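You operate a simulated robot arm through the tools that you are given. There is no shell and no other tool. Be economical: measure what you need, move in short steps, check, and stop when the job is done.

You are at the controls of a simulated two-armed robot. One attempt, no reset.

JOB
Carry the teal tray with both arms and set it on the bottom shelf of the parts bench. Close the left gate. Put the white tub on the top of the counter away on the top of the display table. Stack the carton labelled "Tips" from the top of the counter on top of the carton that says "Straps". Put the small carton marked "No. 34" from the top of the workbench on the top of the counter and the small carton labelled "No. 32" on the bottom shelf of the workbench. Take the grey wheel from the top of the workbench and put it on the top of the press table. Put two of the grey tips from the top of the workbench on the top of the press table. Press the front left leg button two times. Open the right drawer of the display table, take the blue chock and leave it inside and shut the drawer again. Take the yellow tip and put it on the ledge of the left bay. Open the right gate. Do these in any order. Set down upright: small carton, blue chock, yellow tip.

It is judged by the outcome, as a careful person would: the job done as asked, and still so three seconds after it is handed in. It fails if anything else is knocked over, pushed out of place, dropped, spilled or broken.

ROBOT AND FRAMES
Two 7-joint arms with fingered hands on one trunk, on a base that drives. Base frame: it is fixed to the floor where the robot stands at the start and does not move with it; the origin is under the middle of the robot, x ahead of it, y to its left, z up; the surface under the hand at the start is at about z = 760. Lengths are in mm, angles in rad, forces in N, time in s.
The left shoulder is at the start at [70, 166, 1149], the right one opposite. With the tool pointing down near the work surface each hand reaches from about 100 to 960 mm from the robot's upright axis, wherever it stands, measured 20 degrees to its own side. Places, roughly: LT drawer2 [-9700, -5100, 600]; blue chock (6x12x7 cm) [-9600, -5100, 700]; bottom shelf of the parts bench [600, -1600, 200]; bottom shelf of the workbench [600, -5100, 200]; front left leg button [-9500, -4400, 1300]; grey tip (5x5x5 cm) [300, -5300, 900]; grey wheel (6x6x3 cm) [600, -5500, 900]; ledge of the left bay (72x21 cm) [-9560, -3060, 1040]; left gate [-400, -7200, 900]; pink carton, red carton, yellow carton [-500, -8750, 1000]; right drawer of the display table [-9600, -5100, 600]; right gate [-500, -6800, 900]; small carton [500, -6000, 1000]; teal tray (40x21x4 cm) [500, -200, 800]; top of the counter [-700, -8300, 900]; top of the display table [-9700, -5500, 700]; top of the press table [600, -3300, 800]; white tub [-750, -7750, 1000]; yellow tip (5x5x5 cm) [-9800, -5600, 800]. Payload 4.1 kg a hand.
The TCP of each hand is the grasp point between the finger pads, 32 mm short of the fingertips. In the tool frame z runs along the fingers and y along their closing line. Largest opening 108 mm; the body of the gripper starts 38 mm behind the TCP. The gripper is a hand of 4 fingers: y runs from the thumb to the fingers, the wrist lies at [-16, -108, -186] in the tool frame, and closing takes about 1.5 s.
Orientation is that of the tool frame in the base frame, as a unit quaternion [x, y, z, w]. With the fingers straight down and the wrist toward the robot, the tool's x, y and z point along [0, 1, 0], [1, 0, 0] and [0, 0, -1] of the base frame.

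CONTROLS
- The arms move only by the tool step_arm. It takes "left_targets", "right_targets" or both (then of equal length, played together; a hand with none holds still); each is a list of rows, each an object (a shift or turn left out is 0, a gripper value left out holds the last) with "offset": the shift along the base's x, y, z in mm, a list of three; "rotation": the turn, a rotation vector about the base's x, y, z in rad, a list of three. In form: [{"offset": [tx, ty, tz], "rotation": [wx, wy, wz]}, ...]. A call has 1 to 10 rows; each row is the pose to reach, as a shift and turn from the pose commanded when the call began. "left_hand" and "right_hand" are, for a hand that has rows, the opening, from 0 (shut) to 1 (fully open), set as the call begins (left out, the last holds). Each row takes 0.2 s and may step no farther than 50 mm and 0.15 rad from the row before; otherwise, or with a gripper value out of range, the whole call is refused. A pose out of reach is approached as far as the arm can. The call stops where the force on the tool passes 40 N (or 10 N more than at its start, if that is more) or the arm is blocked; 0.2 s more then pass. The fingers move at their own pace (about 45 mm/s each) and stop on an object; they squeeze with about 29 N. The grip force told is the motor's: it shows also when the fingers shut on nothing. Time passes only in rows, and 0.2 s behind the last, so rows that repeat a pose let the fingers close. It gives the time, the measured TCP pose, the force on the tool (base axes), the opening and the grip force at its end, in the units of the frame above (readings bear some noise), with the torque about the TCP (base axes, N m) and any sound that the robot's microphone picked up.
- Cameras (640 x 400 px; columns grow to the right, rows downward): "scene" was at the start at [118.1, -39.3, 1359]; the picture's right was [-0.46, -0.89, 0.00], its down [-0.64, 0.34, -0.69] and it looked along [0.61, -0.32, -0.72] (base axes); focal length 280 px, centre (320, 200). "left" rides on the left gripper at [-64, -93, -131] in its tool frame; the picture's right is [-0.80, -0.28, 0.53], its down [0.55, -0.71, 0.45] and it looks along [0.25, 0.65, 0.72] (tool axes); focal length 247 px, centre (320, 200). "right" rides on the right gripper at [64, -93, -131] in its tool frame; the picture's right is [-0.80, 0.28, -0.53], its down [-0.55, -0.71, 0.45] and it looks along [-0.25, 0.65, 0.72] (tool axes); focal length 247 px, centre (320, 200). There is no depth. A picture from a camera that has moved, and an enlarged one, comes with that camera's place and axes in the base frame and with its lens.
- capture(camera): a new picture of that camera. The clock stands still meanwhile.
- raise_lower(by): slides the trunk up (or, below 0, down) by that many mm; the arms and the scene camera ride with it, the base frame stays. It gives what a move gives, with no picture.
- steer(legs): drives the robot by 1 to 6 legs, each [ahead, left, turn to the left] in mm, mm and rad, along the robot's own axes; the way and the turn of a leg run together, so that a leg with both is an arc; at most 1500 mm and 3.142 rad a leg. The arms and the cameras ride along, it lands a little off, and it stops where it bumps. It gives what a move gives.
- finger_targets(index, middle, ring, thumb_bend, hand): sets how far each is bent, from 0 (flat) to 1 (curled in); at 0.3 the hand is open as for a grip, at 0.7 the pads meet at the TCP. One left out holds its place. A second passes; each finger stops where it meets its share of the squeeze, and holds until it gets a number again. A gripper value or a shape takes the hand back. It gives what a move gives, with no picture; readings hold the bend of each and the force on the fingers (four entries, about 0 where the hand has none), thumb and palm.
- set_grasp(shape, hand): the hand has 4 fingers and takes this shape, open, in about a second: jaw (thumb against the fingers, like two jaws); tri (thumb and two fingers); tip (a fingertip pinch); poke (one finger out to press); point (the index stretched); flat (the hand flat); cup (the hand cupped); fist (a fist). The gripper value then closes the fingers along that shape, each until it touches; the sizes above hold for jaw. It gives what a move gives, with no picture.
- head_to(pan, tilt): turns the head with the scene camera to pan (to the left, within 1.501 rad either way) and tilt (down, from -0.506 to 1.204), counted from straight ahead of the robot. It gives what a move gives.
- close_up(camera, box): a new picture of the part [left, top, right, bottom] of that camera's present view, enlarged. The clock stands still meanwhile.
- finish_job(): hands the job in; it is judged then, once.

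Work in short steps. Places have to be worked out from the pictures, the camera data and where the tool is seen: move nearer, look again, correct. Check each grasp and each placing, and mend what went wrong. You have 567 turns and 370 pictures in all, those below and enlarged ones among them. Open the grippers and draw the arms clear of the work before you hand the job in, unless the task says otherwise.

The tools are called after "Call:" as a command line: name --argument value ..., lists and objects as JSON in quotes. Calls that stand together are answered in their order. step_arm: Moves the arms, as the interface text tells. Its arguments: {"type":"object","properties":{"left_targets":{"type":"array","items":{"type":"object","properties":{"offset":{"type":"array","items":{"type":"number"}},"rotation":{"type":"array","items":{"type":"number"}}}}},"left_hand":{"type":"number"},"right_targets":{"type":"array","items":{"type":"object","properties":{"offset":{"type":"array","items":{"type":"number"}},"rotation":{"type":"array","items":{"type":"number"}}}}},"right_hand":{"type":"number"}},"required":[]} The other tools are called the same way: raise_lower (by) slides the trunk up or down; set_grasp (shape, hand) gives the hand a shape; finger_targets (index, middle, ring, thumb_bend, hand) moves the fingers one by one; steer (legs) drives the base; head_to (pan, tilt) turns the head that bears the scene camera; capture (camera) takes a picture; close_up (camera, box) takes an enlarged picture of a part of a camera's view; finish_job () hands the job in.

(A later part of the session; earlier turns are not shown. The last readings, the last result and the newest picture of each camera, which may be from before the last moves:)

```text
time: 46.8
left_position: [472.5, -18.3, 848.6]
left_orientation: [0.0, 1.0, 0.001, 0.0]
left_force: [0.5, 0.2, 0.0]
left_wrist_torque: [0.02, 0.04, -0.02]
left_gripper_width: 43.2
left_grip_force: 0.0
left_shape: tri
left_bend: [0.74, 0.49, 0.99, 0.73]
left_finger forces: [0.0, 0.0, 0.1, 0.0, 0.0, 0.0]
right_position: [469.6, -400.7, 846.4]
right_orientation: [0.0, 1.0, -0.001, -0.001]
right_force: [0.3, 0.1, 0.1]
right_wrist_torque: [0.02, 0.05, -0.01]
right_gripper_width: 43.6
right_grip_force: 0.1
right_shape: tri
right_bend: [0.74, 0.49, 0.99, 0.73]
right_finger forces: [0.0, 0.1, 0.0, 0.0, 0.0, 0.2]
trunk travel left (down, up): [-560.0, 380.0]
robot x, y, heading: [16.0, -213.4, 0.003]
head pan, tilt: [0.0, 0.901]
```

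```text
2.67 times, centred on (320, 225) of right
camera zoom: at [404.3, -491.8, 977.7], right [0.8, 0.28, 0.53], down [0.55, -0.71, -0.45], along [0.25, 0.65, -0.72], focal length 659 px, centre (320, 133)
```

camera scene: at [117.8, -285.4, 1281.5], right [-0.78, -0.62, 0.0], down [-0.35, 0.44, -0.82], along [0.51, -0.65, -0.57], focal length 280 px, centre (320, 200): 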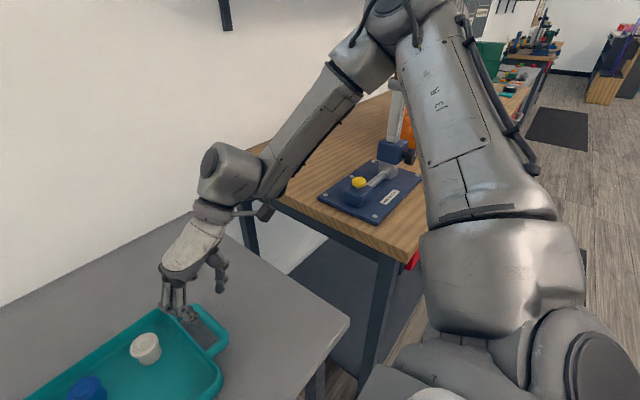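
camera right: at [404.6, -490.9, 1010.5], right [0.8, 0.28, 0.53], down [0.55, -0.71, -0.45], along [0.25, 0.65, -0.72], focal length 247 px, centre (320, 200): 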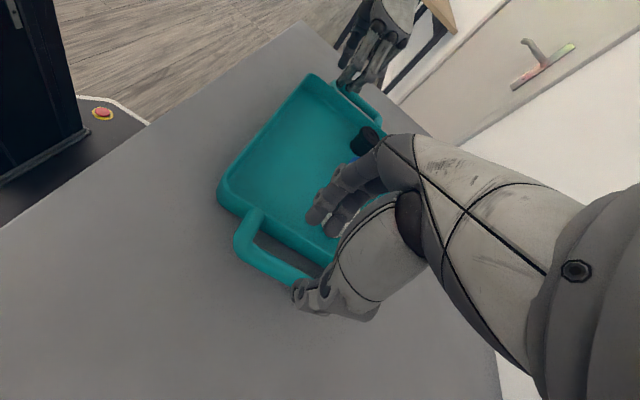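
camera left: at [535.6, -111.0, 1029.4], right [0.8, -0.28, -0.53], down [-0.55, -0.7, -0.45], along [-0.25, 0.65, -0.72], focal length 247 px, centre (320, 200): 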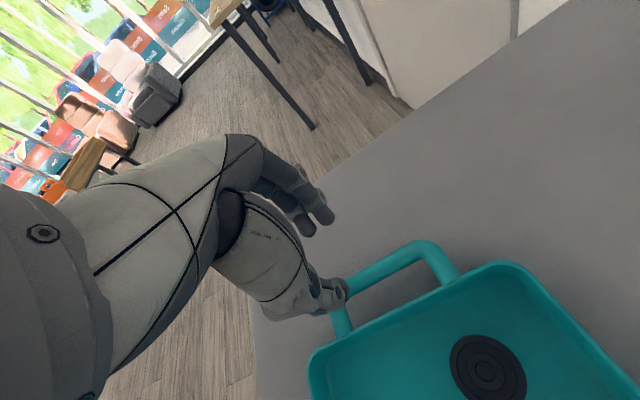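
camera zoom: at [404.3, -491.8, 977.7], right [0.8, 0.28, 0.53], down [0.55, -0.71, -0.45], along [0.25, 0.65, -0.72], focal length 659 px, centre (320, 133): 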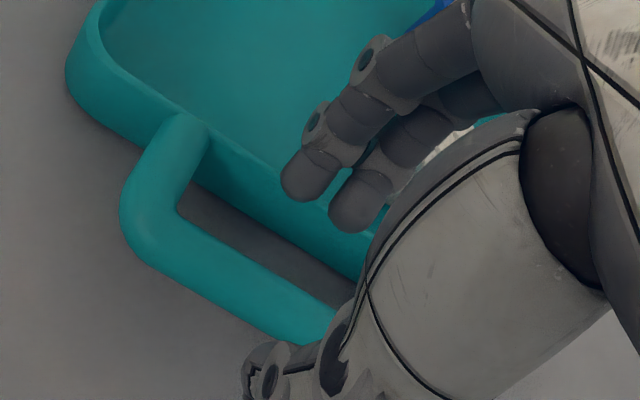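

The left thumb fits the loop well. On the right the two fingers are bent unequally, so I set them individually and look again.

Call:
finger_targets --hand "right" --index 0.58 --middle 0.58 --ring 1.0 --thumb_bend 0.5

Call:
close_up --camera "scene" --box '[360, 140, 488, 220]'

Call:
close_up --camera "right" --box '[200, 150, 440, 300]'

```text
time: 47.8
left_position: [471.5, -18.3, 848.9]
left_orientation: [-0.001, 1.0, 0.0, 0.0]
left_force: [-0.6, 0.1, -0.1]
left_wrist_torque: [0.0, 0.02, 0.03]
left_gripper_width: 43.0
left_grip_force: 0.0
left_shape: tri
left_bend: [0.74, 0.49, 0.99, 0.73]
left_finger forces: [0.1, 0.0, 0.0, 0.0, 0.0, 0.0]
right_position: [470.1, -398.3, 847.0]
right_orientation: [0.0, 1.0, -0.001, -0.001]
right_force: [-0.2, -0.4, -0.4]
right_wrist_torque: [0.02, 0.0, 0.01]
right_gripper_width: 45.7
right_grip_force: 0.0
right_shape: fingers
right_bend: [0.57, 0.57, 1.0, 0.5]
right_finger forces: [0.1, 0.1, 0.0, 0.0, 0.0, 0.0]
trunk travel left (down, up): [-560.0, 380.0]
robot x, y, heading: [13.7, -214.3, 0.004]
head pan, tilt: [0.0, 0.901]
```

```text
5.00 times, centred on (424, 180) of scene
camera zoom: at [138.3, -216.2, 1256.7], right [0.0, -1.0, 0.0], down [-0.78, 0.0, -0.62], along [0.62, 0.0, -0.78], focal length 1402 px, centre (-200, 300)
```

zoom: 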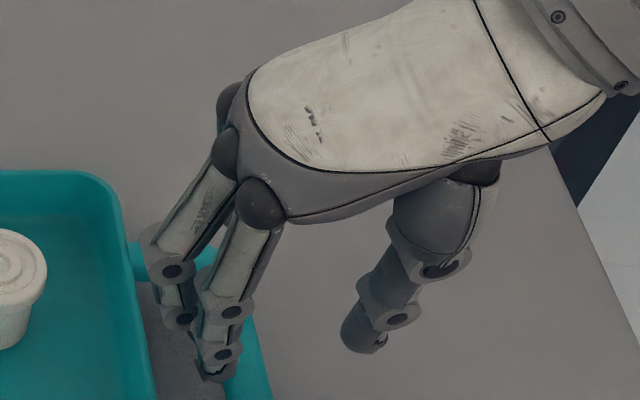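

```text
2.67 times, centred on (320, 225) of right
camera zoom: at [403.8, -491.5, 978.1], right [0.8, 0.28, 0.53], down [0.55, -0.71, -0.45], along [0.25, 0.65, -0.72], focal length 659 px, centre (320, 133)
```

zoom: 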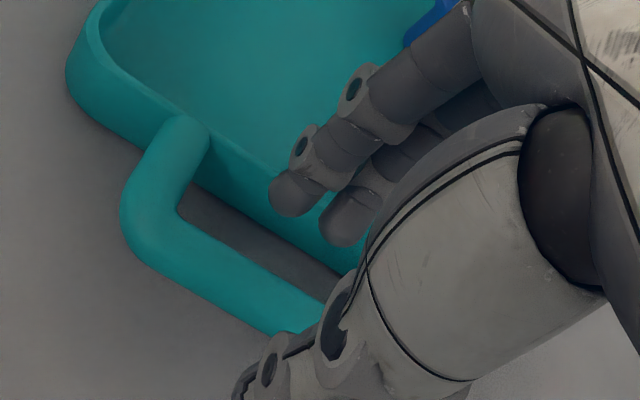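

The gap at the handles is about 35 mm and the fingers/thumb sit inside it. I lower both to TCP z≈806.

Call:
step_arm --left_targets '[{"offset": [0, 1, -20]}, {"offset": [0, 1, -40]}, {"offset": [0, 1, -42]}]' --right_targets '[{"offset": [0, 0, -20]}, {"offset": [0, 0, -40]}, {"offset": [0, 0, -42]}]'

Call:
close_up --camera "scene" --box '[170, 150, 298, 230]'

Call:
close_up --camera "scene" --box '[360, 150, 488, 230]'

Call:
close_up --camera "left" --box '[240, 150, 480, 300]'

```text
time: 48.6
left_position: [471.1, -18.0, 806.5]
left_orientation: [-0.001, 1.0, 0.0, 0.0]
left_force: [0.0, 3.7, 4.3]
left_wrist_torque: [-0.1, -0.02, -0.05]
left_gripper_width: 41.6
left_grip_force: 0.0
left_shape: tri
left_bend: [0.74, 0.49, 0.99, 0.75]
left_finger forces: [0.0, 0.1, 0.0, 0.1, 5.5, 0.0]
right_position: [464.8, -402.9, 813.6]
right_orientation: [-0.001, 1.0, 0.0, 0.0]
right_force: [-0.2, -1.0, 0.7]
right_wrist_torque: [0.0, 0.01, -0.02]
right_gripper_width: 45.4
right_grip_force: 0.6
right_shape: fingers
right_bend: [0.57, 0.57, 1.0, 0.5]
right_finger forces: [0.1, 1.1, 0.0, 0.0, 0.1, 0.1]
right hand out of reach, approached as far as the arm can: row 2, 3
trunk travel left (down, up): [-560.0, 380.0]
robot x, y, heading: [12.4, -215.4, 0.002]
head pan, tilt: [0.0, 0.901]
```

```text
5.00 times, centred on (234, 190) of scene
camera zoom: at [138.0, -215.8, 1256.9], right [0.0, -1.0, 0.0], down [-0.78, 0.0, -0.62], along [0.62, 0.0, -0.78], focal length 1402 px, centre (750, 250)
```

zoom: 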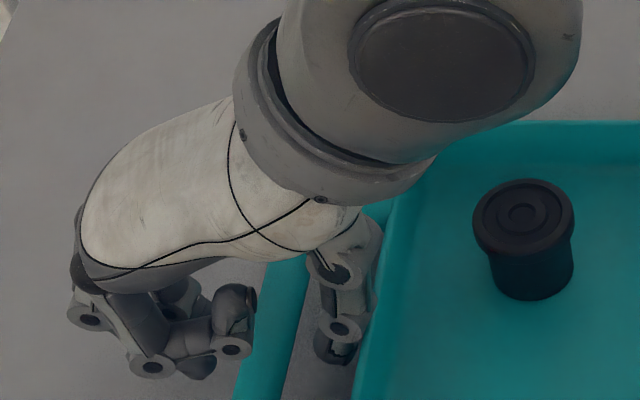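

```text
5.00 times, centred on (424, 190) of scene
camera zoom: at [138.0, -215.8, 1256.9], right [0.0, -1.0, 0.0], down [-0.78, 0.0, -0.62], along [0.62, 0.0, -0.78], focal length 1402 px, centre (-200, 250)
```

zoom: 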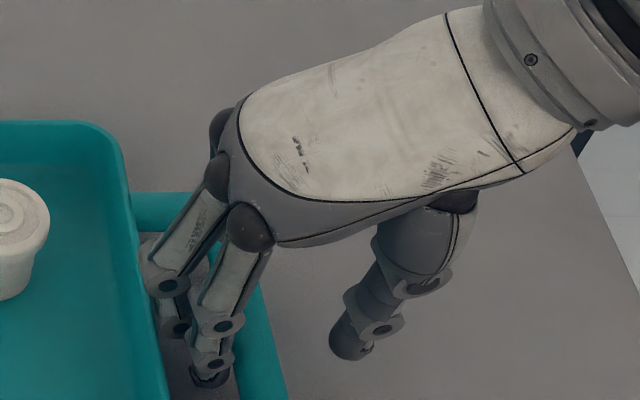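

```text
2.67 times, centred on (360, 225) of left
camera zoom: at [534.5, -109.3, 937.7], right [0.8, -0.28, -0.53], down [-0.55, -0.71, -0.45], along [-0.25, 0.65, -0.72], focal length 659 px, centre (213, 133)
```

zoom: 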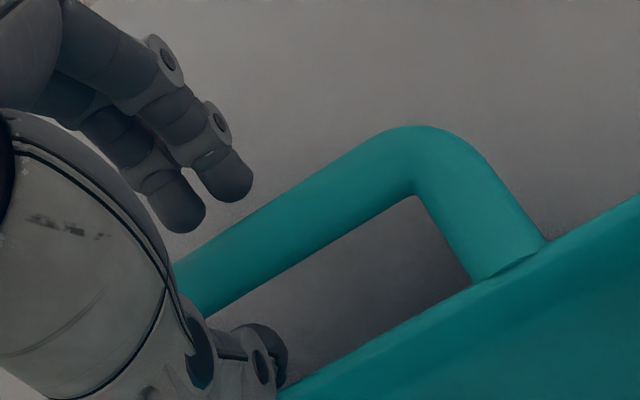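

Left thumb brushes the tray wall; I shift it outward 7 mm. The right is at a limit 7 mm high, so I lower the trunk by 7, then close both hands gently.

Call:
step_arm --left_targets '[{"offset": [0, 7, 0]}, {"offset": [0, 7, 0]}]'

Call:
raise_lower --by -7

Call:
finger_targets --hand "left" --index 0.6 --middle 0.6 --ring 1.0 --thumb_bend 0.64

Call:
finger_targets --hand "right" --index 0.62 --middle 0.62 --ring 1.0 --thumb_bend 0.62

Call:
close_up --camera "scene" --box '[170, 110, 474, 300]'

Call:
close_up --camera "left" --box '[240, 150, 480, 300]'

Call:
close_up --camera "right" --box '[200, 150, 440, 300]'

```text
time: 49.2
left_position: [471.1, -10.1, 807.2]
left_orientation: [0.0, 1.0, 0.001, 0.0]
left_force: [0.3, -0.6, 1.1]
left_wrist_torque: [0.0, 0.04, 0.03]
left_gripper_width: 43.2
left_grip_force: 0.0
left_shape: tri
left_bend: [0.74, 0.49, 0.99, 0.73]
left_finger forces: [0.0, 0.0, 0.0, 0.1, 0.0, 0.0]
right_position: [465.7, -404.8, 812.1]
right_orientation: [0.001, 1.0, 0.0, 0.001]
right_force: [0.7, -0.1, -0.3]
right_wrist_torque: [0.0, -0.01, 0.0]
right_gripper_width: 45.5
right_grip_force: 0.0
right_shape: fingers
right_bend: [0.57, 0.57, 1.0, 0.5]
right_finger forces: [0.0, 0.2, 0.0, 0.0, 0.0, 0.0]
trunk travel left (down, up): [-560.0, 380.0]
robot x, y, heading: [18.7, -215.6, 0.002]
head pan, tilt: [0.0, 0.901]
```

```text
time: 49.8
left_position: [469.6, -10.7, 799.2]
left_orientation: [-0.001, 1.0, 0.001, 0.0]
left_force: [0.0, 2.0, -0.3]
left_wrist_torque: [0.03, 0.03, 0.0]
left_gripper_width: 42.1
left_grip_force: 0.0
left_shape: tri
left_bend: [0.74, 0.49, 0.99, 0.74]
left_finger forces: [0.0, 0.0, 0.1, 0.1, 1.6, 0.1]
right_position: [466.3, -403.8, 806.3]
right_orientation: [0.0, 1.0, 0.0, 0.001]
right_force: [0.0, -3.5, 0.5]
right_wrist_torque: [-0.01, 0.01, -0.06]
right_gripper_width: 45.8
right_grip_force: 1.6
right_shape: fingers
right_bend: [0.57, 0.59, 1.0, 0.5]
right_finger forces: [0.0, 3.1, 0.1, 0.0, 0.0, 0.0]
trunk travel left (down, up): [-553.0, 387.0]
robot x, y, heading: [15.9, -215.3, 0.0]
head pan, tilt: [0.0, 0.901]
```

```text
time: 50.8
left_position: [469.6, -11.2, 800.3]
left_orientation: [-0.001, 1.0, 0.0, 0.0]
left_force: [0.1, -0.7, 0.2]
left_wrist_torque: [-0.01, 0.0, 0.0]
left_gripper_width: 24.5
left_grip_force: 0.6
left_shape: fingers
left_bend: [0.6, 0.6, 1.0, 0.63]
left_finger forces: [0.1, 0.0, 0.1, 0.0, 0.9, 0.1]
right_position: [465.6, -404.8, 805.9]
right_orientation: [-0.001, 1.0, 0.0, 0.0]
right_force: [-0.9, -0.4, -0.2]
right_wrist_torque: [-0.01, 0.01, 0.0]
right_gripper_width: 46.2
right_grip_force: 0.0
right_shape: fingers
right_bend: [0.57, 0.57, 1.0, 0.5]
right_finger forces: [0.2, 0.0, 0.1, 0.0, 0.0, 0.1]
trunk travel left (down, up): [-553.0, 387.0]
robot x, y, heading: [14.4, -217.7, 0.001]
head pan, tilt: [0.0, 0.901]
```

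```text
time: 51.8
left_position: [471.2, -10.8, 799.1]
left_orientation: [-0.002, 1.0, 0.002, -0.001]
left_force: [0.5, -2.7, -0.2]
left_wrist_torque: [-0.04, 0.02, 0.0]
left_gripper_width: 25.7
left_grip_force: 1.4
left_shape: fingers
left_bend: [0.6, 0.6, 1.0, 0.62]
left_finger forces: [0.0, 0.0, 0.0, 0.0, 2.0, 0.0]
right_position: [465.8, -404.4, 806.5]
right_orientation: [0.0, 1.0, 0.0, 0.0]
right_force: [-0.6, 2.8, -1.4]
right_wrist_torque: [0.07, -0.02, -0.03]
right_gripper_width: 27.3
right_grip_force: 2.3
right_shape: fingers
right_bend: [0.6, 0.61, 1.0, 0.62]
right_finger forces: [2.4, 1.4, 0.0, 0.1, 0.0, 0.1]
trunk travel left (down, up): [-553.0, 387.0]
robot x, y, heading: [16.6, -216.1, 0.006]
head pan, tilt: [0.0, 0.901]
```

```text
2.11 times, centred on (322, 205) of scene
camera zoom: at [138.4, -216.1, 1249.7], right [0.0, -1.0, 0.0], down [-0.78, 0.0, -0.62], along [0.62, 0.0, -0.78], focal length 590 px, centre (316, 190)
```

zoom: 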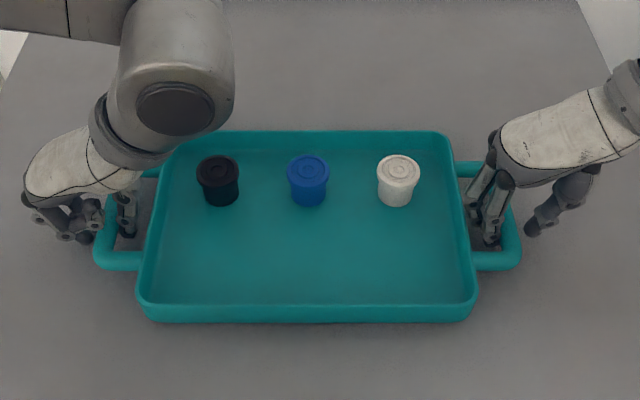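

```text
2.67 times, centred on (360, 225) of left
camera zoom: at [534.8, -102.6, 930.6], right [0.8, -0.28, -0.53], down [-0.55, -0.71, -0.45], along [-0.25, 0.65, -0.72], focal length 659 px, centre (213, 133)
```

zoom: 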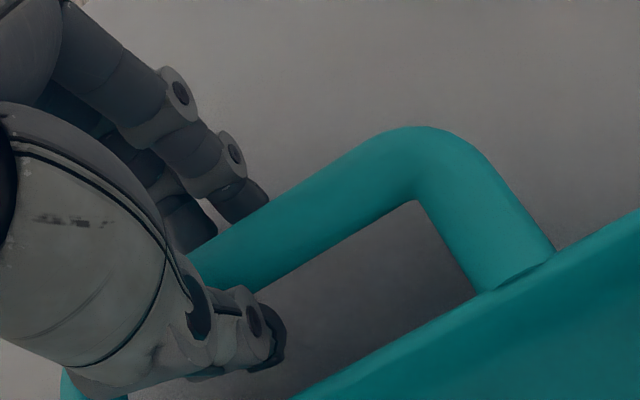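

```text
2.67 times, centred on (320, 225) of right
camera zoom: at [400.0, -496.0, 936.8], right [0.8, 0.28, 0.53], down [0.55, -0.71, -0.45], along [0.25, 0.65, -0.72], focal length 659 px, centre (320, 133)
```

zoom: 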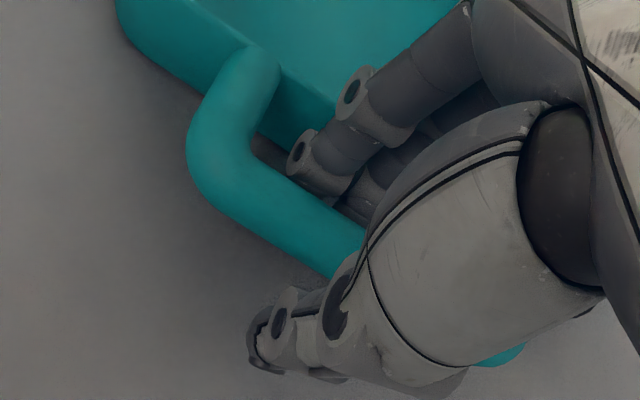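

Both hands straddle their bars. I centre them on the bars, then close the fingers to squeeze.

Call:
step_arm --left_targets '[{"offset": [0, -8, 0]}]' --right_targets '[{"offset": [0, 3, 0]}]'

Call:
finger_targets --hand "left" --index 0.85 --middle 0.85 --thumb_bend 0.85

Call:
finger_targets --hand "right" --index 0.85 --middle 0.85 --thumb_bend 0.85

Call:
close_up --camera "scene" --box '[170, 110, 474, 300]'

```text
time: 52.2
left_position: [470.9, -20.1, 800.7]
left_orientation: [-0.001, 1.0, 0.001, -0.002]
left_force: [0.4, -0.1, 1.4]
left_wrist_torque: [0.02, 0.02, -0.02]
left_gripper_width: 23.6
left_grip_force: 0.1
left_shape: fingers
left_bend: [0.6, 0.6, 1.0, 0.64]
left_finger forces: [0.0, 0.0, 0.1, 0.1, 0.1, 0.0]
right_position: [465.1, -402.0, 806.2]
right_orientation: [0.001, 1.0, 0.0, 0.001]
right_force: [-0.7, 1.0, -1.4]
right_wrist_torque: [-0.02, -0.02, -0.01]
right_gripper_width: 25.4
right_grip_force: 0.2
right_shape: fingers
right_bend: [0.61, 0.62, 1.0, 0.62]
right_finger forces: [0.8, 0.5, 0.0, 0.1, 0.0, 0.1]
trunk travel left (down, up): [-553.0, 387.0]
robot x, y, heading: [14.0, -217.5, 0.003]
head pan, tilt: [0.0, 0.901]
```

```text
time: 53.2
left_position: [470.2, -19.3, 800.4]
left_orientation: [-0.002, 1.0, 0.001, 0.0]
left_force: [-0.5, -0.7, -1.8]
left_wrist_torque: [0.02, 0.08, -0.1]
left_gripper_width: 0.0
left_grip_force: 11.7
left_shape: fingers
left_bend: [0.75, 0.79, 1.0, 0.76]
left_finger forces: [0.0, 12.2, 8.1, 0.0, 3.6, 0.0]
right_position: [464.3, -401.7, 805.3]
right_orientation: [0.001, 1.0, 0.0, 0.001]
right_force: [0.4, -0.9, -2.5]
right_wrist_torque: [-0.01, -0.02, 0.02]
right_gripper_width: 25.4
right_grip_force: 2.5
right_shape: fingers
right_bend: [0.61, 0.62, 1.0, 0.62]
right_finger forces: [0.8, 4.1, 0.1, 0.0, 0.0, 0.0]
trunk travel left (down, up): [-553.0, 387.0]
robot x, y, heading: [14.4, -216.8, 0.005]
head pan, tilt: [0.0, 0.901]
```

```text
time: 54.2
left_position: [470.4, -18.3, 799.7]
left_orientation: [-0.002, 1.0, 0.001, -0.001]
left_force: [-0.7, 2.8, -3.2]
left_wrist_torque: [-0.06, 0.12, -0.16]
left_gripper_width: 0.0
left_grip_force: 13.4
left_shape: fingers
left_bend: [0.75, 0.79, 1.0, 0.77]
left_finger forces: [0.0, 13.2, 10.2, 0.1, 3.2, 0.0]
right_position: [465.4, -401.5, 806.2]
right_orientation: [0.001, 1.0, 0.0, 0.001]
right_force: [-0.2, -2.4, -3.0]
right_wrist_torque: [-0.02, -0.01, 0.05]
right_gripper_width: 0.1
right_grip_force: 2.2
right_shape: fingers
right_bend: [0.75, 0.72, 1.0, 0.76]
right_finger forces: [0.2, 3.4, 0.0, 0.0, 0.0, 0.1]
trunk travel left (down, up): [-553.0, 387.0]
robot x, y, heading: [20.3, -216.9, -0.005]
head pan, tilt: [0.0, 0.901]
```

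```text
2.11 times, centred on (322, 205) of scene
camera zoom: at [138.8, -216.2, 1249.7], right [0.0, -1.0, 0.0], down [-0.78, 0.0, -0.62], along [0.62, 0.0, -0.78], focal length 590 px, centre (316, 190)
```

zoom: 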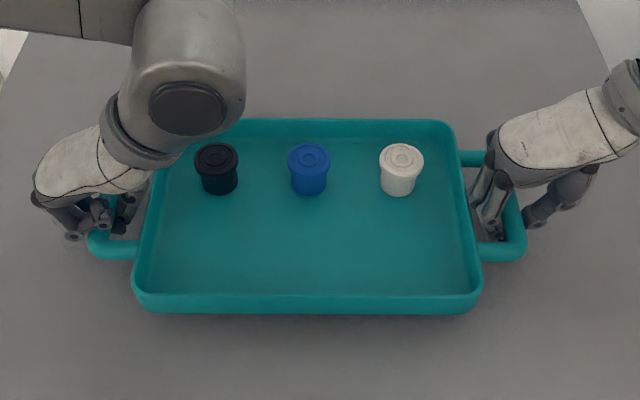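

The fingers closed past bar thickness — perhaps curling under the bars. I look closely.

Call:
close_up --camera "left" --box '[240, 150, 480, 300]'

Call:
close_up --camera "right" --box '[200, 150, 440, 300]'

Call:
close_up --camera "scene" --box '[385, 170, 449, 210]'

Call:
close_up --camera "scene" --box '[180, 190, 260, 240]'

```text
2.67 times, centred on (360, 225) of left
camera zoom: at [535.1, -110.5, 930.4], right [0.8, -0.28, -0.53], down [-0.55, -0.71, -0.45], along [-0.25, 0.65, -0.72], focal length 659 px, centre (213, 133)
```

zoom: 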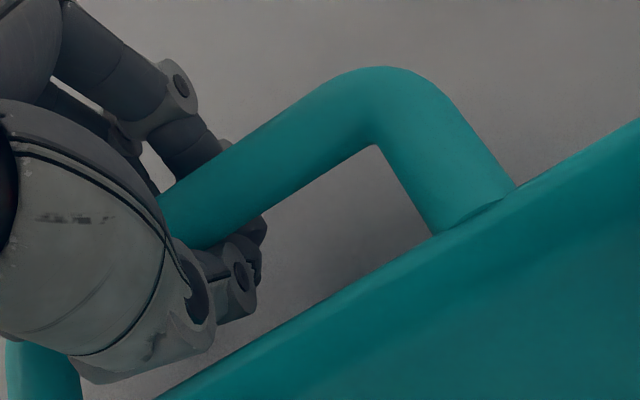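

```text
2.67 times, centred on (320, 225) of right
camera zoom: at [399.2, -494.0, 937.3], right [0.8, 0.28, 0.53], down [0.55, -0.71, -0.45], along [0.25, 0.65, -0.72], focal length 659 px, centre (320, 133)
```

zoom: 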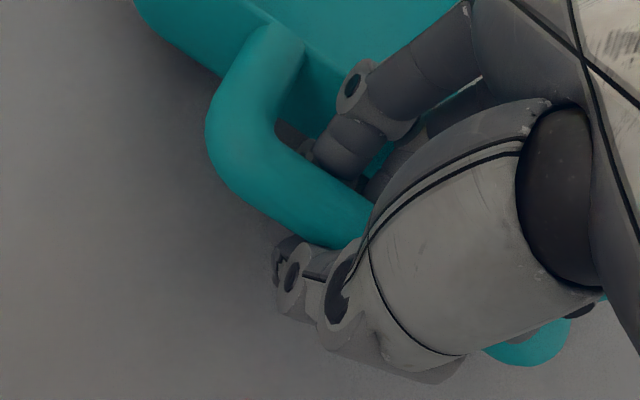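

```text
10.00 times, centred on (417, 190) of scene
camera zoom: at [138.8, -216.2, 1249.7], right [0.0, -1.0, 0.0], down [-0.78, 0.0, -0.62], along [0.62, 0.0, -0.78], focal length 2805 px, centre (-650, 300)
```

zoom: 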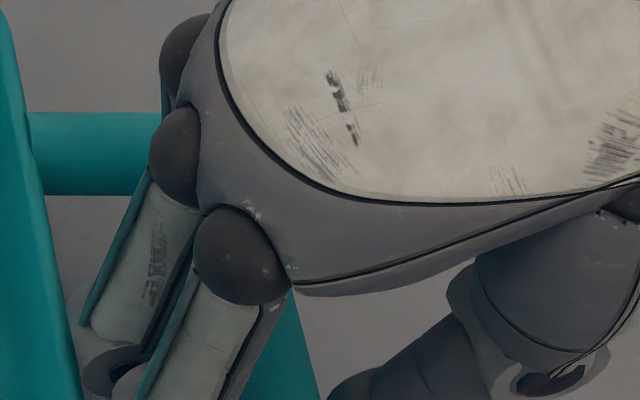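

```text
8.00 times, centred on (220, 215) of scene
camera zoom: at [138.8, -216.2, 1249.7], right [0.0, -1.0, 0.0], down [-0.78, 0.0, -0.62], along [0.62, 0.0, -0.78], focal length 2244 px, centre (1120, 80)
```

zoom: 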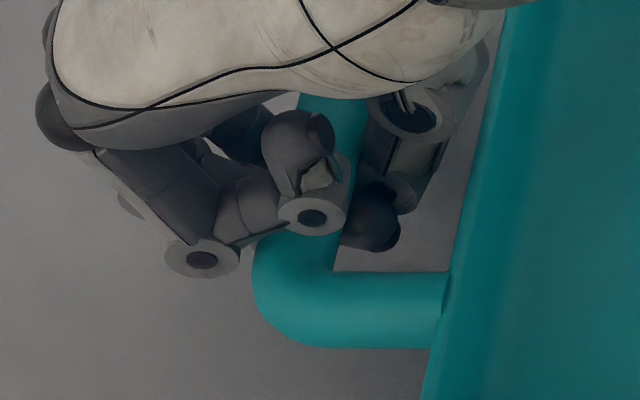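

Fingers curl beneath both bars, caging them, but the tray slid forward, its centre now near x≈489. I loosen, shift both hands +20 mm in x to the middle of the bars, and close again.

Call:
finger_targets --hand "left" --index 0.6 --middle 0.6 --thumb_bend 0.6

Call:
finger_targets --hand "right" --index 0.6 --middle 0.6 --thumb_bend 0.6

Call:
step_arm --left_targets '[{"offset": [10, 0, 0]}, {"offset": [20, 0, 0]}, {"offset": [20, 0, 0]}]' --right_targets '[{"offset": [12, 0, 0]}, {"offset": [24, 0, 0]}, {"offset": [24, 0, 0]}]'

Call:
close_up --camera "scene" --box '[170, 110, 474, 300]'

```text
time: 55.2
left_position: [471.3, -20.2, 799.8]
left_orientation: [-0.001, 1.0, 0.001, 0.0]
left_force: [-0.1, 0.4, 0.8]
left_wrist_torque: [-0.01, 0.0, 0.01]
left_gripper_width: 27.6
left_grip_force: 0.2
left_shape: fingers
left_bend: [0.6, 0.6, 1.0, 0.61]
left_finger forces: [0.0, 0.0, 0.0, 0.0, 0.6, 0.0]
right_position: [464.1, -402.3, 806.5]
right_orientation: [0.0, 1.0, -0.001, 0.001]
right_force: [-0.1, 0.5, -3.5]
right_wrist_torque: [0.0, 0.0, -0.01]
right_gripper_width: 0.0
right_grip_force: 0.4
right_shape: fingers
right_bend: [0.75, 0.72, 1.0, 0.77]
right_finger forces: [0.6, 0.5, 0.1, 0.0, 0.1, 0.0]
trunk travel left (down, up): [-553.0, 387.0]
robot x, y, heading: [20.8, -214.3, 0.003]
head pan, tilt: [0.0, 0.901]
```

```text
time: 56.2
left_position: [469.2, -18.9, 800.4]
left_orientation: [-0.001, 1.0, 0.0, 0.0]
left_force: [0.6, 0.0, 0.3]
left_wrist_torque: [-0.01, 0.02, -0.02]
left_gripper_width: 28.3
left_grip_force: 0.0
left_shape: fingers
left_bend: [0.6, 0.6, 1.0, 0.6]
left_finger forces: [0.0, 0.0, 0.0, 0.0, 0.0, 0.1]
right_position: [463.5, -402.2, 806.8]
right_orientation: [0.001, 1.0, 0.0, 0.0]
right_force: [1.0, -2.3, 2.1]
right_wrist_torque: [0.09, -0.01, -0.04]
right_gripper_width: 28.1
right_grip_force: 1.2
right_shape: fingers
right_bend: [0.6, 0.61, 1.0, 0.6]
right_finger forces: [0.0, 2.9, 0.1, 0.1, 0.1, 0.1]
trunk travel left (down, up): [-553.0, 387.0]
robot x, y, heading: [13.0, -214.5, -0.001]
head pan, tilt: [0.0, 0.901]
```

```text
time: 57.0
left_position: [491.3, -18.9, 798.8]
left_orientation: [0.0, 1.0, 0.0, 0.0]
left_force: [0.4, 0.3, -0.2]
left_wrist_torque: [0.01, 0.03, 0.0]
left_gripper_width: 28.4
left_grip_force: 0.1
left_shape: fingers
left_bend: [0.6, 0.6, 1.0, 0.6]
left_finger forces: [0.0, 0.1, 0.0, 0.0, 0.0, 0.0]
right_position: [481.1, -408.7, 814.1]
right_orientation: [0.0, 1.0, 0.0, 0.0]
right_force: [0.3, 1.1, -0.4]
right_wrist_torque: [0.02, 0.03, 0.02]
right_gripper_width: 29.4
right_grip_force: 0.6
right_shape: fingers
right_bend: [0.59, 0.59, 1.0, 0.6]
right_finger forces: [0.6, 0.8, 0.0, 0.0, 0.0, 0.0]
right hand out of reach, approached as far as the arm can: row 1, 2, 3
trunk travel left (down, up): [-553.0, 387.0]
robot x, y, heading: [14.2, -212.9, 0.006]
head pan, tilt: [0.0, 0.901]
```

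```text
2.11 times, centred on (322, 205) of scene
camera zoom: at [138.3, -216.0, 1249.7], right [0.0, -1.0, 0.0], down [-0.78, 0.0, -0.62], along [0.62, 0.0, -0.78], focal length 590 px, centre (316, 190)
```

zoom: 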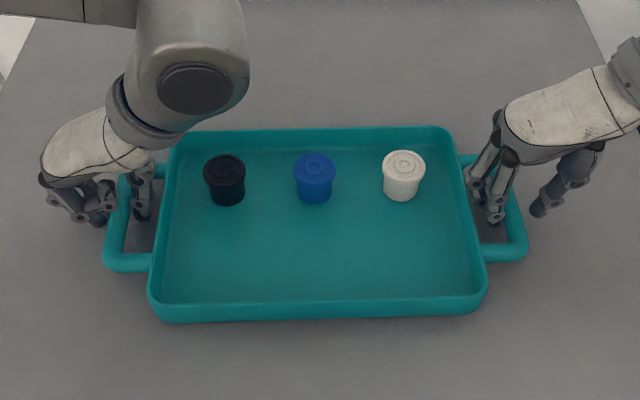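

The tray had just been lifted a little; its centre is x≈478. The right arm is at its reach limit here, so I settle both hands at x≈472, recentre in y, and close.

Call:
step_arm --left_targets '[{"offset": [-9, -4, 0]}, {"offset": [-18, -8, 0]}, {"offset": [-18, -8, 0]}]' --right_targets '[{"offset": [-8, 3, -4]}, {"offset": [-13, 6, -8]}, {"offset": [-13, 6, -8]}]'

Call:
finger_targets --hand "right" --index 0.85 --middle 0.85 --thumb_bend 0.85

Call:
finger_targets --hand "left" --index 0.85 --middle 0.85 --thumb_bend 0.85

Call:
close_up --camera "scene" --box '[170, 110, 474, 300]'

```text
time: 57.8
left_position: [473.0, -26.9, 800.3]
left_orientation: [0.0, 1.0, 0.001, 0.0]
left_force: [0.0, 2.1, 0.1]
left_wrist_torque: [-0.02, 0.01, 0.02]
left_gripper_width: 26.8
left_grip_force: 0.6
left_shape: fingers
left_bend: [0.6, 0.6, 1.0, 0.61]
left_finger forces: [0.0, 0.1, 0.0, 0.0, 2.2, 0.0]
right_position: [467.8, -403.5, 807.7]
right_orientation: [0.002, 1.0, 0.0, 0.001]
right_force: [2.8, -4.0, 3.4]
right_wrist_torque: [0.14, -0.07, -0.11]
right_gripper_width: 28.6
right_grip_force: 3.4
right_shape: fingers
right_bend: [0.6, 0.62, 1.0, 0.6]
right_finger forces: [0.1, 7.3, 0.0, 0.0, 0.1, 0.0]
trunk travel left (down, up): [-553.0, 387.0]
robot x, y, heading: [17.2, -214.5, 0.002]
head pan, tilt: [0.0, 0.901]
```

```text
time: 58.8
left_position: [472.0, -26.6, 798.5]
left_orientation: [-0.001, 1.0, 0.001, -0.001]
left_force: [0.8, -0.1, 1.2]
left_wrist_torque: [-0.01, 0.01, -0.02]
left_gripper_width: 28.4
left_grip_force: 0.1
left_shape: fingers
left_bend: [0.6, 0.6, 1.0, 0.6]
left_finger forces: [0.1, 0.0, 0.0, 0.0, 0.0, 0.0]
right_position: [468.1, -404.3, 808.7]
right_orientation: [0.0, 1.0, 0.0, 0.001]
right_force: [-1.4, -0.3, -1.0]
right_wrist_torque: [0.26, -0.02, 0.16]
right_gripper_width: 10.0
right_grip_force: 25.6
right_shape: fingers
right_bend: [0.72, 0.66, 1.0, 0.69]
right_finger forces: [10.0, 19.4, 0.1, 0.0, 21.9, 0.1]
trunk travel left (down, up): [-553.0, 387.0]
robot x, y, heading: [14.0, -213.3, 0.005]
head pan, tilt: [0.0, 0.901]
```

```text
time: 59.8
left_position: [473.0, -27.2, 798.9]
left_orientation: [-0.001, 1.0, 0.001, 0.0]
left_force: [-0.6, 4.2, -1.0]
left_wrist_torque: [-0.04, 0.01, -0.09]
left_gripper_width: 0.0
left_grip_force: 9.3
left_shape: fingers
left_bend: [0.77, 0.79, 1.0, 0.76]
left_finger forces: [0.1, 11.1, 4.5, 0.0, 2.5, 0.0]
right_position: [468.9, -404.6, 807.8]
right_orientation: [0.0, 1.0, 0.0, 0.001]
right_force: [1.2, -4.3, 2.1]
right_wrist_torque: [1.21, -0.2, -0.04]
right_gripper_width: 10.1
right_grip_force: 44.2
right_shape: fingers
right_bend: [0.72, 0.66, 1.0, 0.69]
right_finger forces: [10.6, 55.0, 0.0, 0.1, 23.0, 0.0]
trunk travel left (down, up): [-553.0, 387.0]
robot x, y, heading: [15.9, -216.4, 0.004]
head pan, tilt: [0.0, 0.901]
```

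```text
2.11 times, centred on (322, 205) of scene
camera zoom: at [138.7, -216.1, 1249.7], right [0.0, -1.0, 0.0], down [-0.78, 0.0, -0.62], along [0.62, 0.0, -0.78], focal length 590 px, centre (316, 190)
```

zoom: 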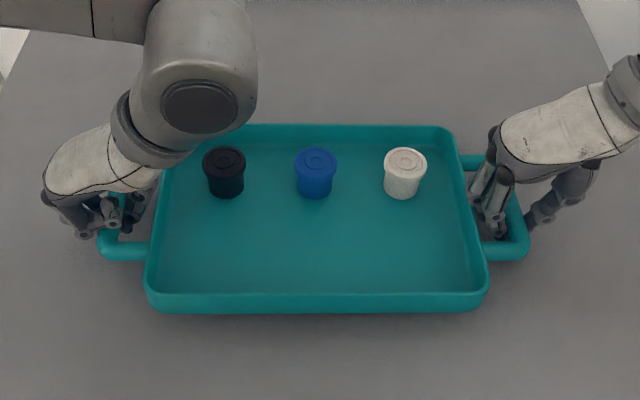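

Right grips firmly, left cages the bar. I lift 30 mm with the trunk and check level.

Call:
raise_lower --by 30

Call:
capture --camera "scene"

Call:
close_up --camera "left" --box '[200, 150, 520, 350]'

Call:
close_up --camera "right" --box '[120, 100, 440, 300]'

```text
time: 60.5
left_position: [472.8, -26.9, 830.2]
left_orientation: [-0.001, 1.0, 0.0, -0.001]
left_force: [-0.1, 6.6, -4.7]
left_wrist_torque: [0.0, 0.12, -0.19]
left_gripper_width: 0.0
left_grip_force: 12.0
left_shape: fingers
left_bend: [0.77, 0.79, 1.0, 0.76]
left_finger forces: [0.0, 13.2, 8.7, 0.0, 3.1, 0.0]
right_position: [469.1, -404.4, 837.2]
right_orientation: [0.0, 1.0, 0.0, 0.001]
right_force: [0.8, -5.2, -1.0]
right_wrist_torque: [0.92, -0.03, -0.06]
right_gripper_width: 10.0
right_grip_force: 41.8
right_shape: fingers
right_bend: [0.72, 0.66, 1.0, 0.69]
right_finger forces: [9.4, 52.0, 0.0, 0.0, 22.9, 0.1]
trunk travel left (down, up): [-583.0, 357.0]
robot x, y, heading: [18.3, -214.0, 0.002]
head pan, tilt: [0.0, 0.901]
```

```text
331 pictures are left
camera scene: at [139.4, -216.3, 1279.6], right [0.0, -1.0, 0.0], down [-0.78, 0.0, -0.62], along [0.62, 0.0, -0.78], focal length 280 px, centre (320, 200)
```

scene: 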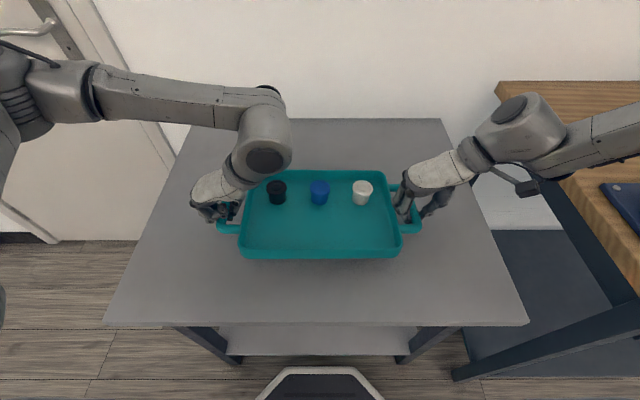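

```text
2.00 times, centred on (360, 250) of left
camera zoom: at [537.4, -118.3, 960.0], right [0.8, -0.28, -0.53], down [-0.55, -0.71, -0.45], along [-0.25, 0.65, -0.72], focal length 494 px, centre (240, 100)
```

zoom: 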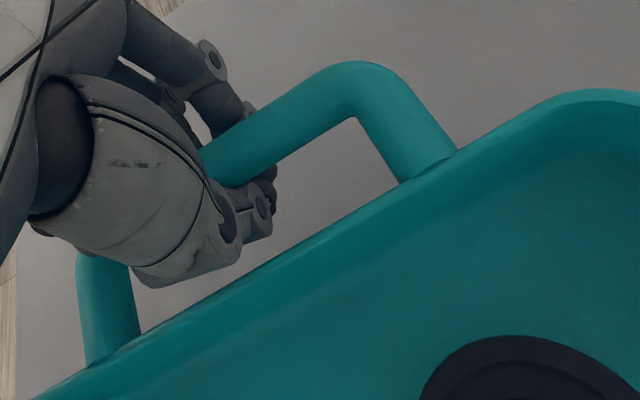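

```text
2.00 times, centred on (280, 200) of right
camera zoom: at [403.4, -496.0, 968.4], right [0.8, 0.28, 0.53], down [0.55, -0.71, -0.45], along [0.25, 0.65, -0.72], focal length 494 px, centre (400, 200)
```

zoom: 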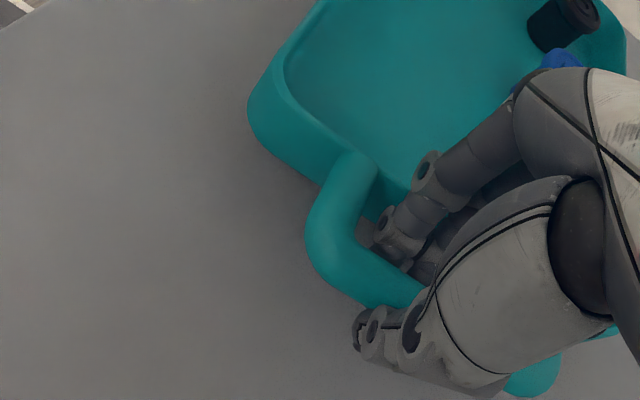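

The tray is up and level. I lift 40 more, back off, slide to y≈-1600.

Call:
raise_lower --by 40

Call:
steer --legs '[[-570, 0, 0], [0, -1385, 0]]'

Call:
raise_lower --by -300

Call:
capture --camera "scene"

```text
time: 61.4
left_position: [472.1, -27.9, 869.7]
left_orientation: [0.0, 1.0, 0.001, -0.001]
left_force: [-0.8, 5.4, -5.1]
left_wrist_torque: [-0.04, 0.13, -0.21]
left_gripper_width: 0.0
left_grip_force: 12.8
left_shape: fingers
left_bend: [0.77, 0.79, 1.0, 0.76]
left_finger forces: [0.1, 13.2, 8.8, 0.0, 2.9, 0.1]
right_position: [469.0, -403.6, 876.6]
right_orientation: [0.0, 1.0, 0.0, 0.0]
right_force: [0.4, -5.7, -0.3]
right_wrist_torque: [0.89, -0.01, -0.11]
right_gripper_width: 10.1
right_grip_force: 41.9
right_shape: fingers
right_bend: [0.72, 0.66, 1.0, 0.69]
right_finger forces: [9.3, 51.9, 0.0, 0.0, 23.0, 0.1]
trunk travel left (down, up): [-623.0, 317.0]
robot x, y, heading: [16.4, -213.6, 0.004]
head pan, tilt: [0.0, 0.901]
```

```text
time: 71.2
left_position: [-91.1, -1417.6, 870.4]
left_orientation: [-0.005, 1.0, 0.001, 0.0]
left_force: [-1.1, 6.1, -5.4]
left_wrist_torque: [-0.03, 0.17, -0.21]
left_gripper_width: 0.0
left_grip_force: 12.8
left_shape: fingers
left_bend: [0.77, 0.79, 1.0, 0.76]
left_finger forces: [0.0, 13.6, 9.3, 0.1, 3.0, 0.0]
right_position: [-91.6, -1796.6, 878.3]
right_orientation: [-0.005, 1.0, 0.0, 0.0]
right_force: [1.2, -6.0, 0.1]
right_wrist_torque: [0.94, -0.03, -0.09]
right_gripper_width: 10.0
right_grip_force: 41.9
right_shape: fingers
right_bend: [0.72, 0.66, 1.0, 0.69]
right_finger forces: [9.4, 51.2, 0.1, 0.0, 22.9, 0.1]
trunk travel left (down, up): [-623.0, 317.0]
robot x, y, heading: [-548.1, -1613.8, 0.018]
head pan, tilt: [0.0, 0.901]
```

```text
time: 74.2
left_position: [-92.7, -1417.7, 569.6]
left_orientation: [-0.005, 1.0, 0.001, -0.001]
left_force: [-1.6, 5.7, -4.9]
left_wrist_torque: [-0.04, 0.17, -0.22]
left_gripper_width: 0.0
left_grip_force: 13.8
left_shape: fingers
left_bend: [0.77, 0.79, 1.0, 0.76]
left_finger forces: [0.1, 13.6, 9.6, 0.1, 3.1, 0.1]
right_position: [-90.4, -1795.0, 577.3]
right_orientation: [-0.006, 1.0, 0.0, 0.002]
right_force: [0.0, -5.3, -0.6]
right_wrist_torque: [0.94, -0.02, -0.09]
right_gripper_width: 9.9
right_grip_force: 41.0
right_shape: fingers
right_bend: [0.72, 0.66, 1.0, 0.69]
right_finger forces: [9.4, 49.9, 0.0, 0.0, 22.9, 0.0]
trunk travel left (down, up): [-323.0, 617.0]
robot x, y, heading: [-549.0, -1609.1, 0.013]
head pan, tilt: [0.0, 0.901]
```

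```text
328 pictures are left
camera scene: at [-422.7, -1610.7, 1019.7], right [0.01, -1.0, 0.0], down [-0.78, -0.01, -0.62], along [0.62, 0.01, -0.78], focal length 280 px, centre (320, 200)
```

scene: 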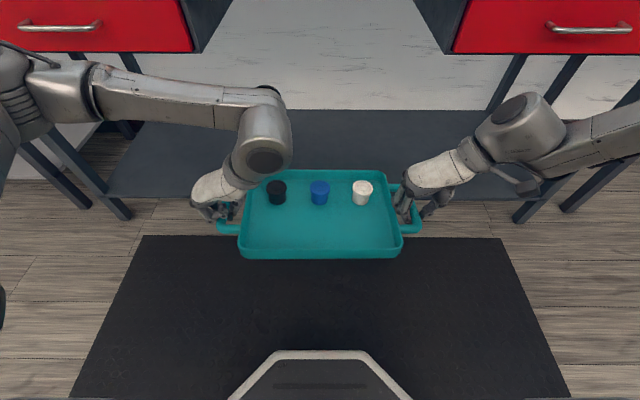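

Both views agree the shelf is at z=200, front edge x≈234. I lower so the tray rides ~45 mm above the shelf level, then look before driving in.

Call:
raise_lower --by -275

Call:
steer --legs '[[250, 0, -0.013]]'

Call:
capture --camera "scene"

```text
time: 77.0
left_position: [-92.0, -1418.7, 294.4]
left_orientation: [-0.005, 1.0, 0.001, 0.0]
left_force: [-1.3, 5.6, -6.8]
left_wrist_torque: [0.0, 0.12, -0.19]
left_gripper_width: 0.0
left_grip_force: 13.0
left_shape: fingers
left_bend: [0.77, 0.79, 1.0, 0.76]
left_finger forces: [0.0, 13.8, 9.6, 0.1, 3.0, 0.0]
right_position: [-89.8, -1796.7, 302.1]
right_orientation: [-0.005, 1.0, 0.0, 0.0]
right_force: [1.8, -6.1, 0.1]
right_wrist_torque: [0.9, -0.01, -0.07]
right_gripper_width: 9.8
right_grip_force: 41.1
right_shape: fingers
right_bend: [0.72, 0.66, 1.0, 0.69]
right_finger forces: [9.6, 49.7, 0.0, 0.0, 22.7, 0.0]
trunk travel left (down, up): [-48.0, 892.0]
robot x, y, heading: [-545.3, -1610.1, 0.015]
head pan, tilt: [0.0, 0.901]
```

```text
time: 78.8
left_position: [161.6, -1421.6, 295.1]
left_orientation: [0.0, 1.0, 0.001, -0.001]
left_force: [-1.0, 5.2, -5.2]
left_wrist_torque: [0.02, 0.15, -0.16]
left_gripper_width: 0.0
left_grip_force: 13.5
left_shape: fingers
left_bend: [0.77, 0.79, 1.0, 0.76]
left_finger forces: [0.0, 13.9, 9.8, 0.0, 3.0, 0.1]
right_position: [158.3, -1799.1, 301.6]
right_orientation: [0.001, 1.0, 0.001, -0.001]
right_force: [1.0, -5.9, -0.9]
right_wrist_torque: [0.88, -0.06, -0.08]
right_gripper_width: 10.0
right_grip_force: 41.1
right_shape: fingers
right_bend: [0.72, 0.66, 1.0, 0.69]
right_finger forces: [9.5, 49.6, 0.0, 0.1, 22.6, 0.0]
trunk travel left (down, up): [-48.0, 892.0]
robot x, y, heading: [-292.7, -1608.6, -0.002]
head pan, tilt: [0.0, 0.901]
```

```text
327 pictures are left
camera scene: at [-171.7, -1610.7, 744.7], right [0.0, -1.0, 0.0], down [-0.78, 0.0, -0.62], along [0.62, 0.0, -0.78], focal length 280 px, centre (320, 200)
```

scene: 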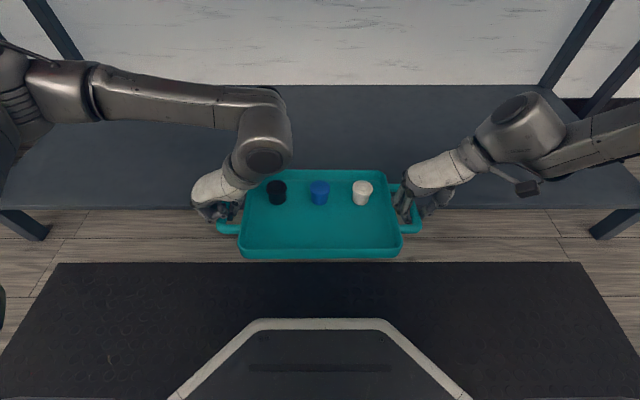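

Clear. I drive in the last 215 mm.

Call:
steer --legs '[[215, 0, 0]]'

Call:
raise_lower --by -40

Call:
capture --camera "scene"

```text
time: 80.4
left_position: [359.9, -1428.8, 298.2]
left_orientation: [0.01, 1.0, -0.002, 0.002]
left_force: [-0.2, 0.2, -4.3]
left_wrist_torque: [-0.01, 0.13, -0.12]
left_gripper_width: 0.1
left_grip_force: 13.6
left_shape: fingers
left_bend: [0.77, 0.79, 1.0, 0.76]
left_finger forces: [0.0, 13.2, 9.0, 0.1, 4.7, 0.1]
right_position: [350.5, -1805.5, 310.4]
right_orientation: [0.014, 1.0, 0.002, 0.005]
right_force: [-0.3, -1.5, -1.5]
right_wrist_torque: [0.53, -0.03, 0.07]
right_gripper_width: 9.1
right_grip_force: 29.4
right_shape: fingers
right_bend: [0.72, 0.66, 1.0, 0.7]
right_finger forces: [9.7, 28.1, 0.1, 0.1, 20.9, 0.0]
trunk travel left (down, up): [-48.0, 892.0]
robot x, y, heading: [-99.8, -1602.5, -0.018]
head pan, tilt: [0.0, 0.901]
stopped in leg 1: the robot was blocked; the commanded pose is now the measured one
```

```text
time: 81.3
left_position: [363.0, -1427.2, 254.8]
left_orientation: [0.008, 1.0, -0.001, 0.0]
left_force: [-0.5, 0.8, -4.2]
left_wrist_torque: [-0.02, 0.18, -0.2]
left_gripper_width: 0.0
left_grip_force: 14.1
left_shape: fingers
left_bend: [0.77, 0.79, 1.0, 0.76]
left_finger forces: [0.0, 13.6, 9.6, 0.0, 4.9, 0.0]
right_position: [353.0, -1804.5, 264.3]
right_orientation: [0.011, 1.0, 0.002, 0.0]
right_force: [0.6, -0.5, -1.7]
right_wrist_torque: [0.59, -0.07, 0.04]
right_gripper_width: 9.3
right_grip_force: 31.3
right_shape: fingers
right_bend: [0.72, 0.66, 1.0, 0.71]
right_finger forces: [10.0, 32.4, 0.0, 0.0, 20.8, 0.0]
trunk travel left (down, up): [-8.0, 932.0]
robot x, y, heading: [-92.8, -1606.4, -0.018]
head pan, tilt: [0.0, 0.901]
```

```text
326 pictures are left
camera scene: at [26.4, -1610.6, 704.6], right [-0.02, -1.0, 0.0], down [-0.78, 0.01, -0.62], along [0.62, -0.01, -0.78], focal length 280 px, centre (320, 200)
```

scene: 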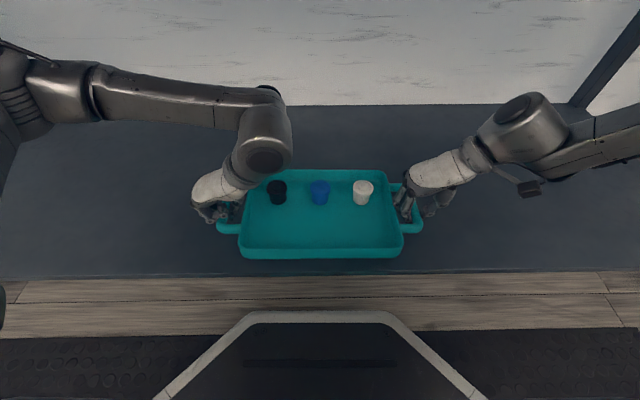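

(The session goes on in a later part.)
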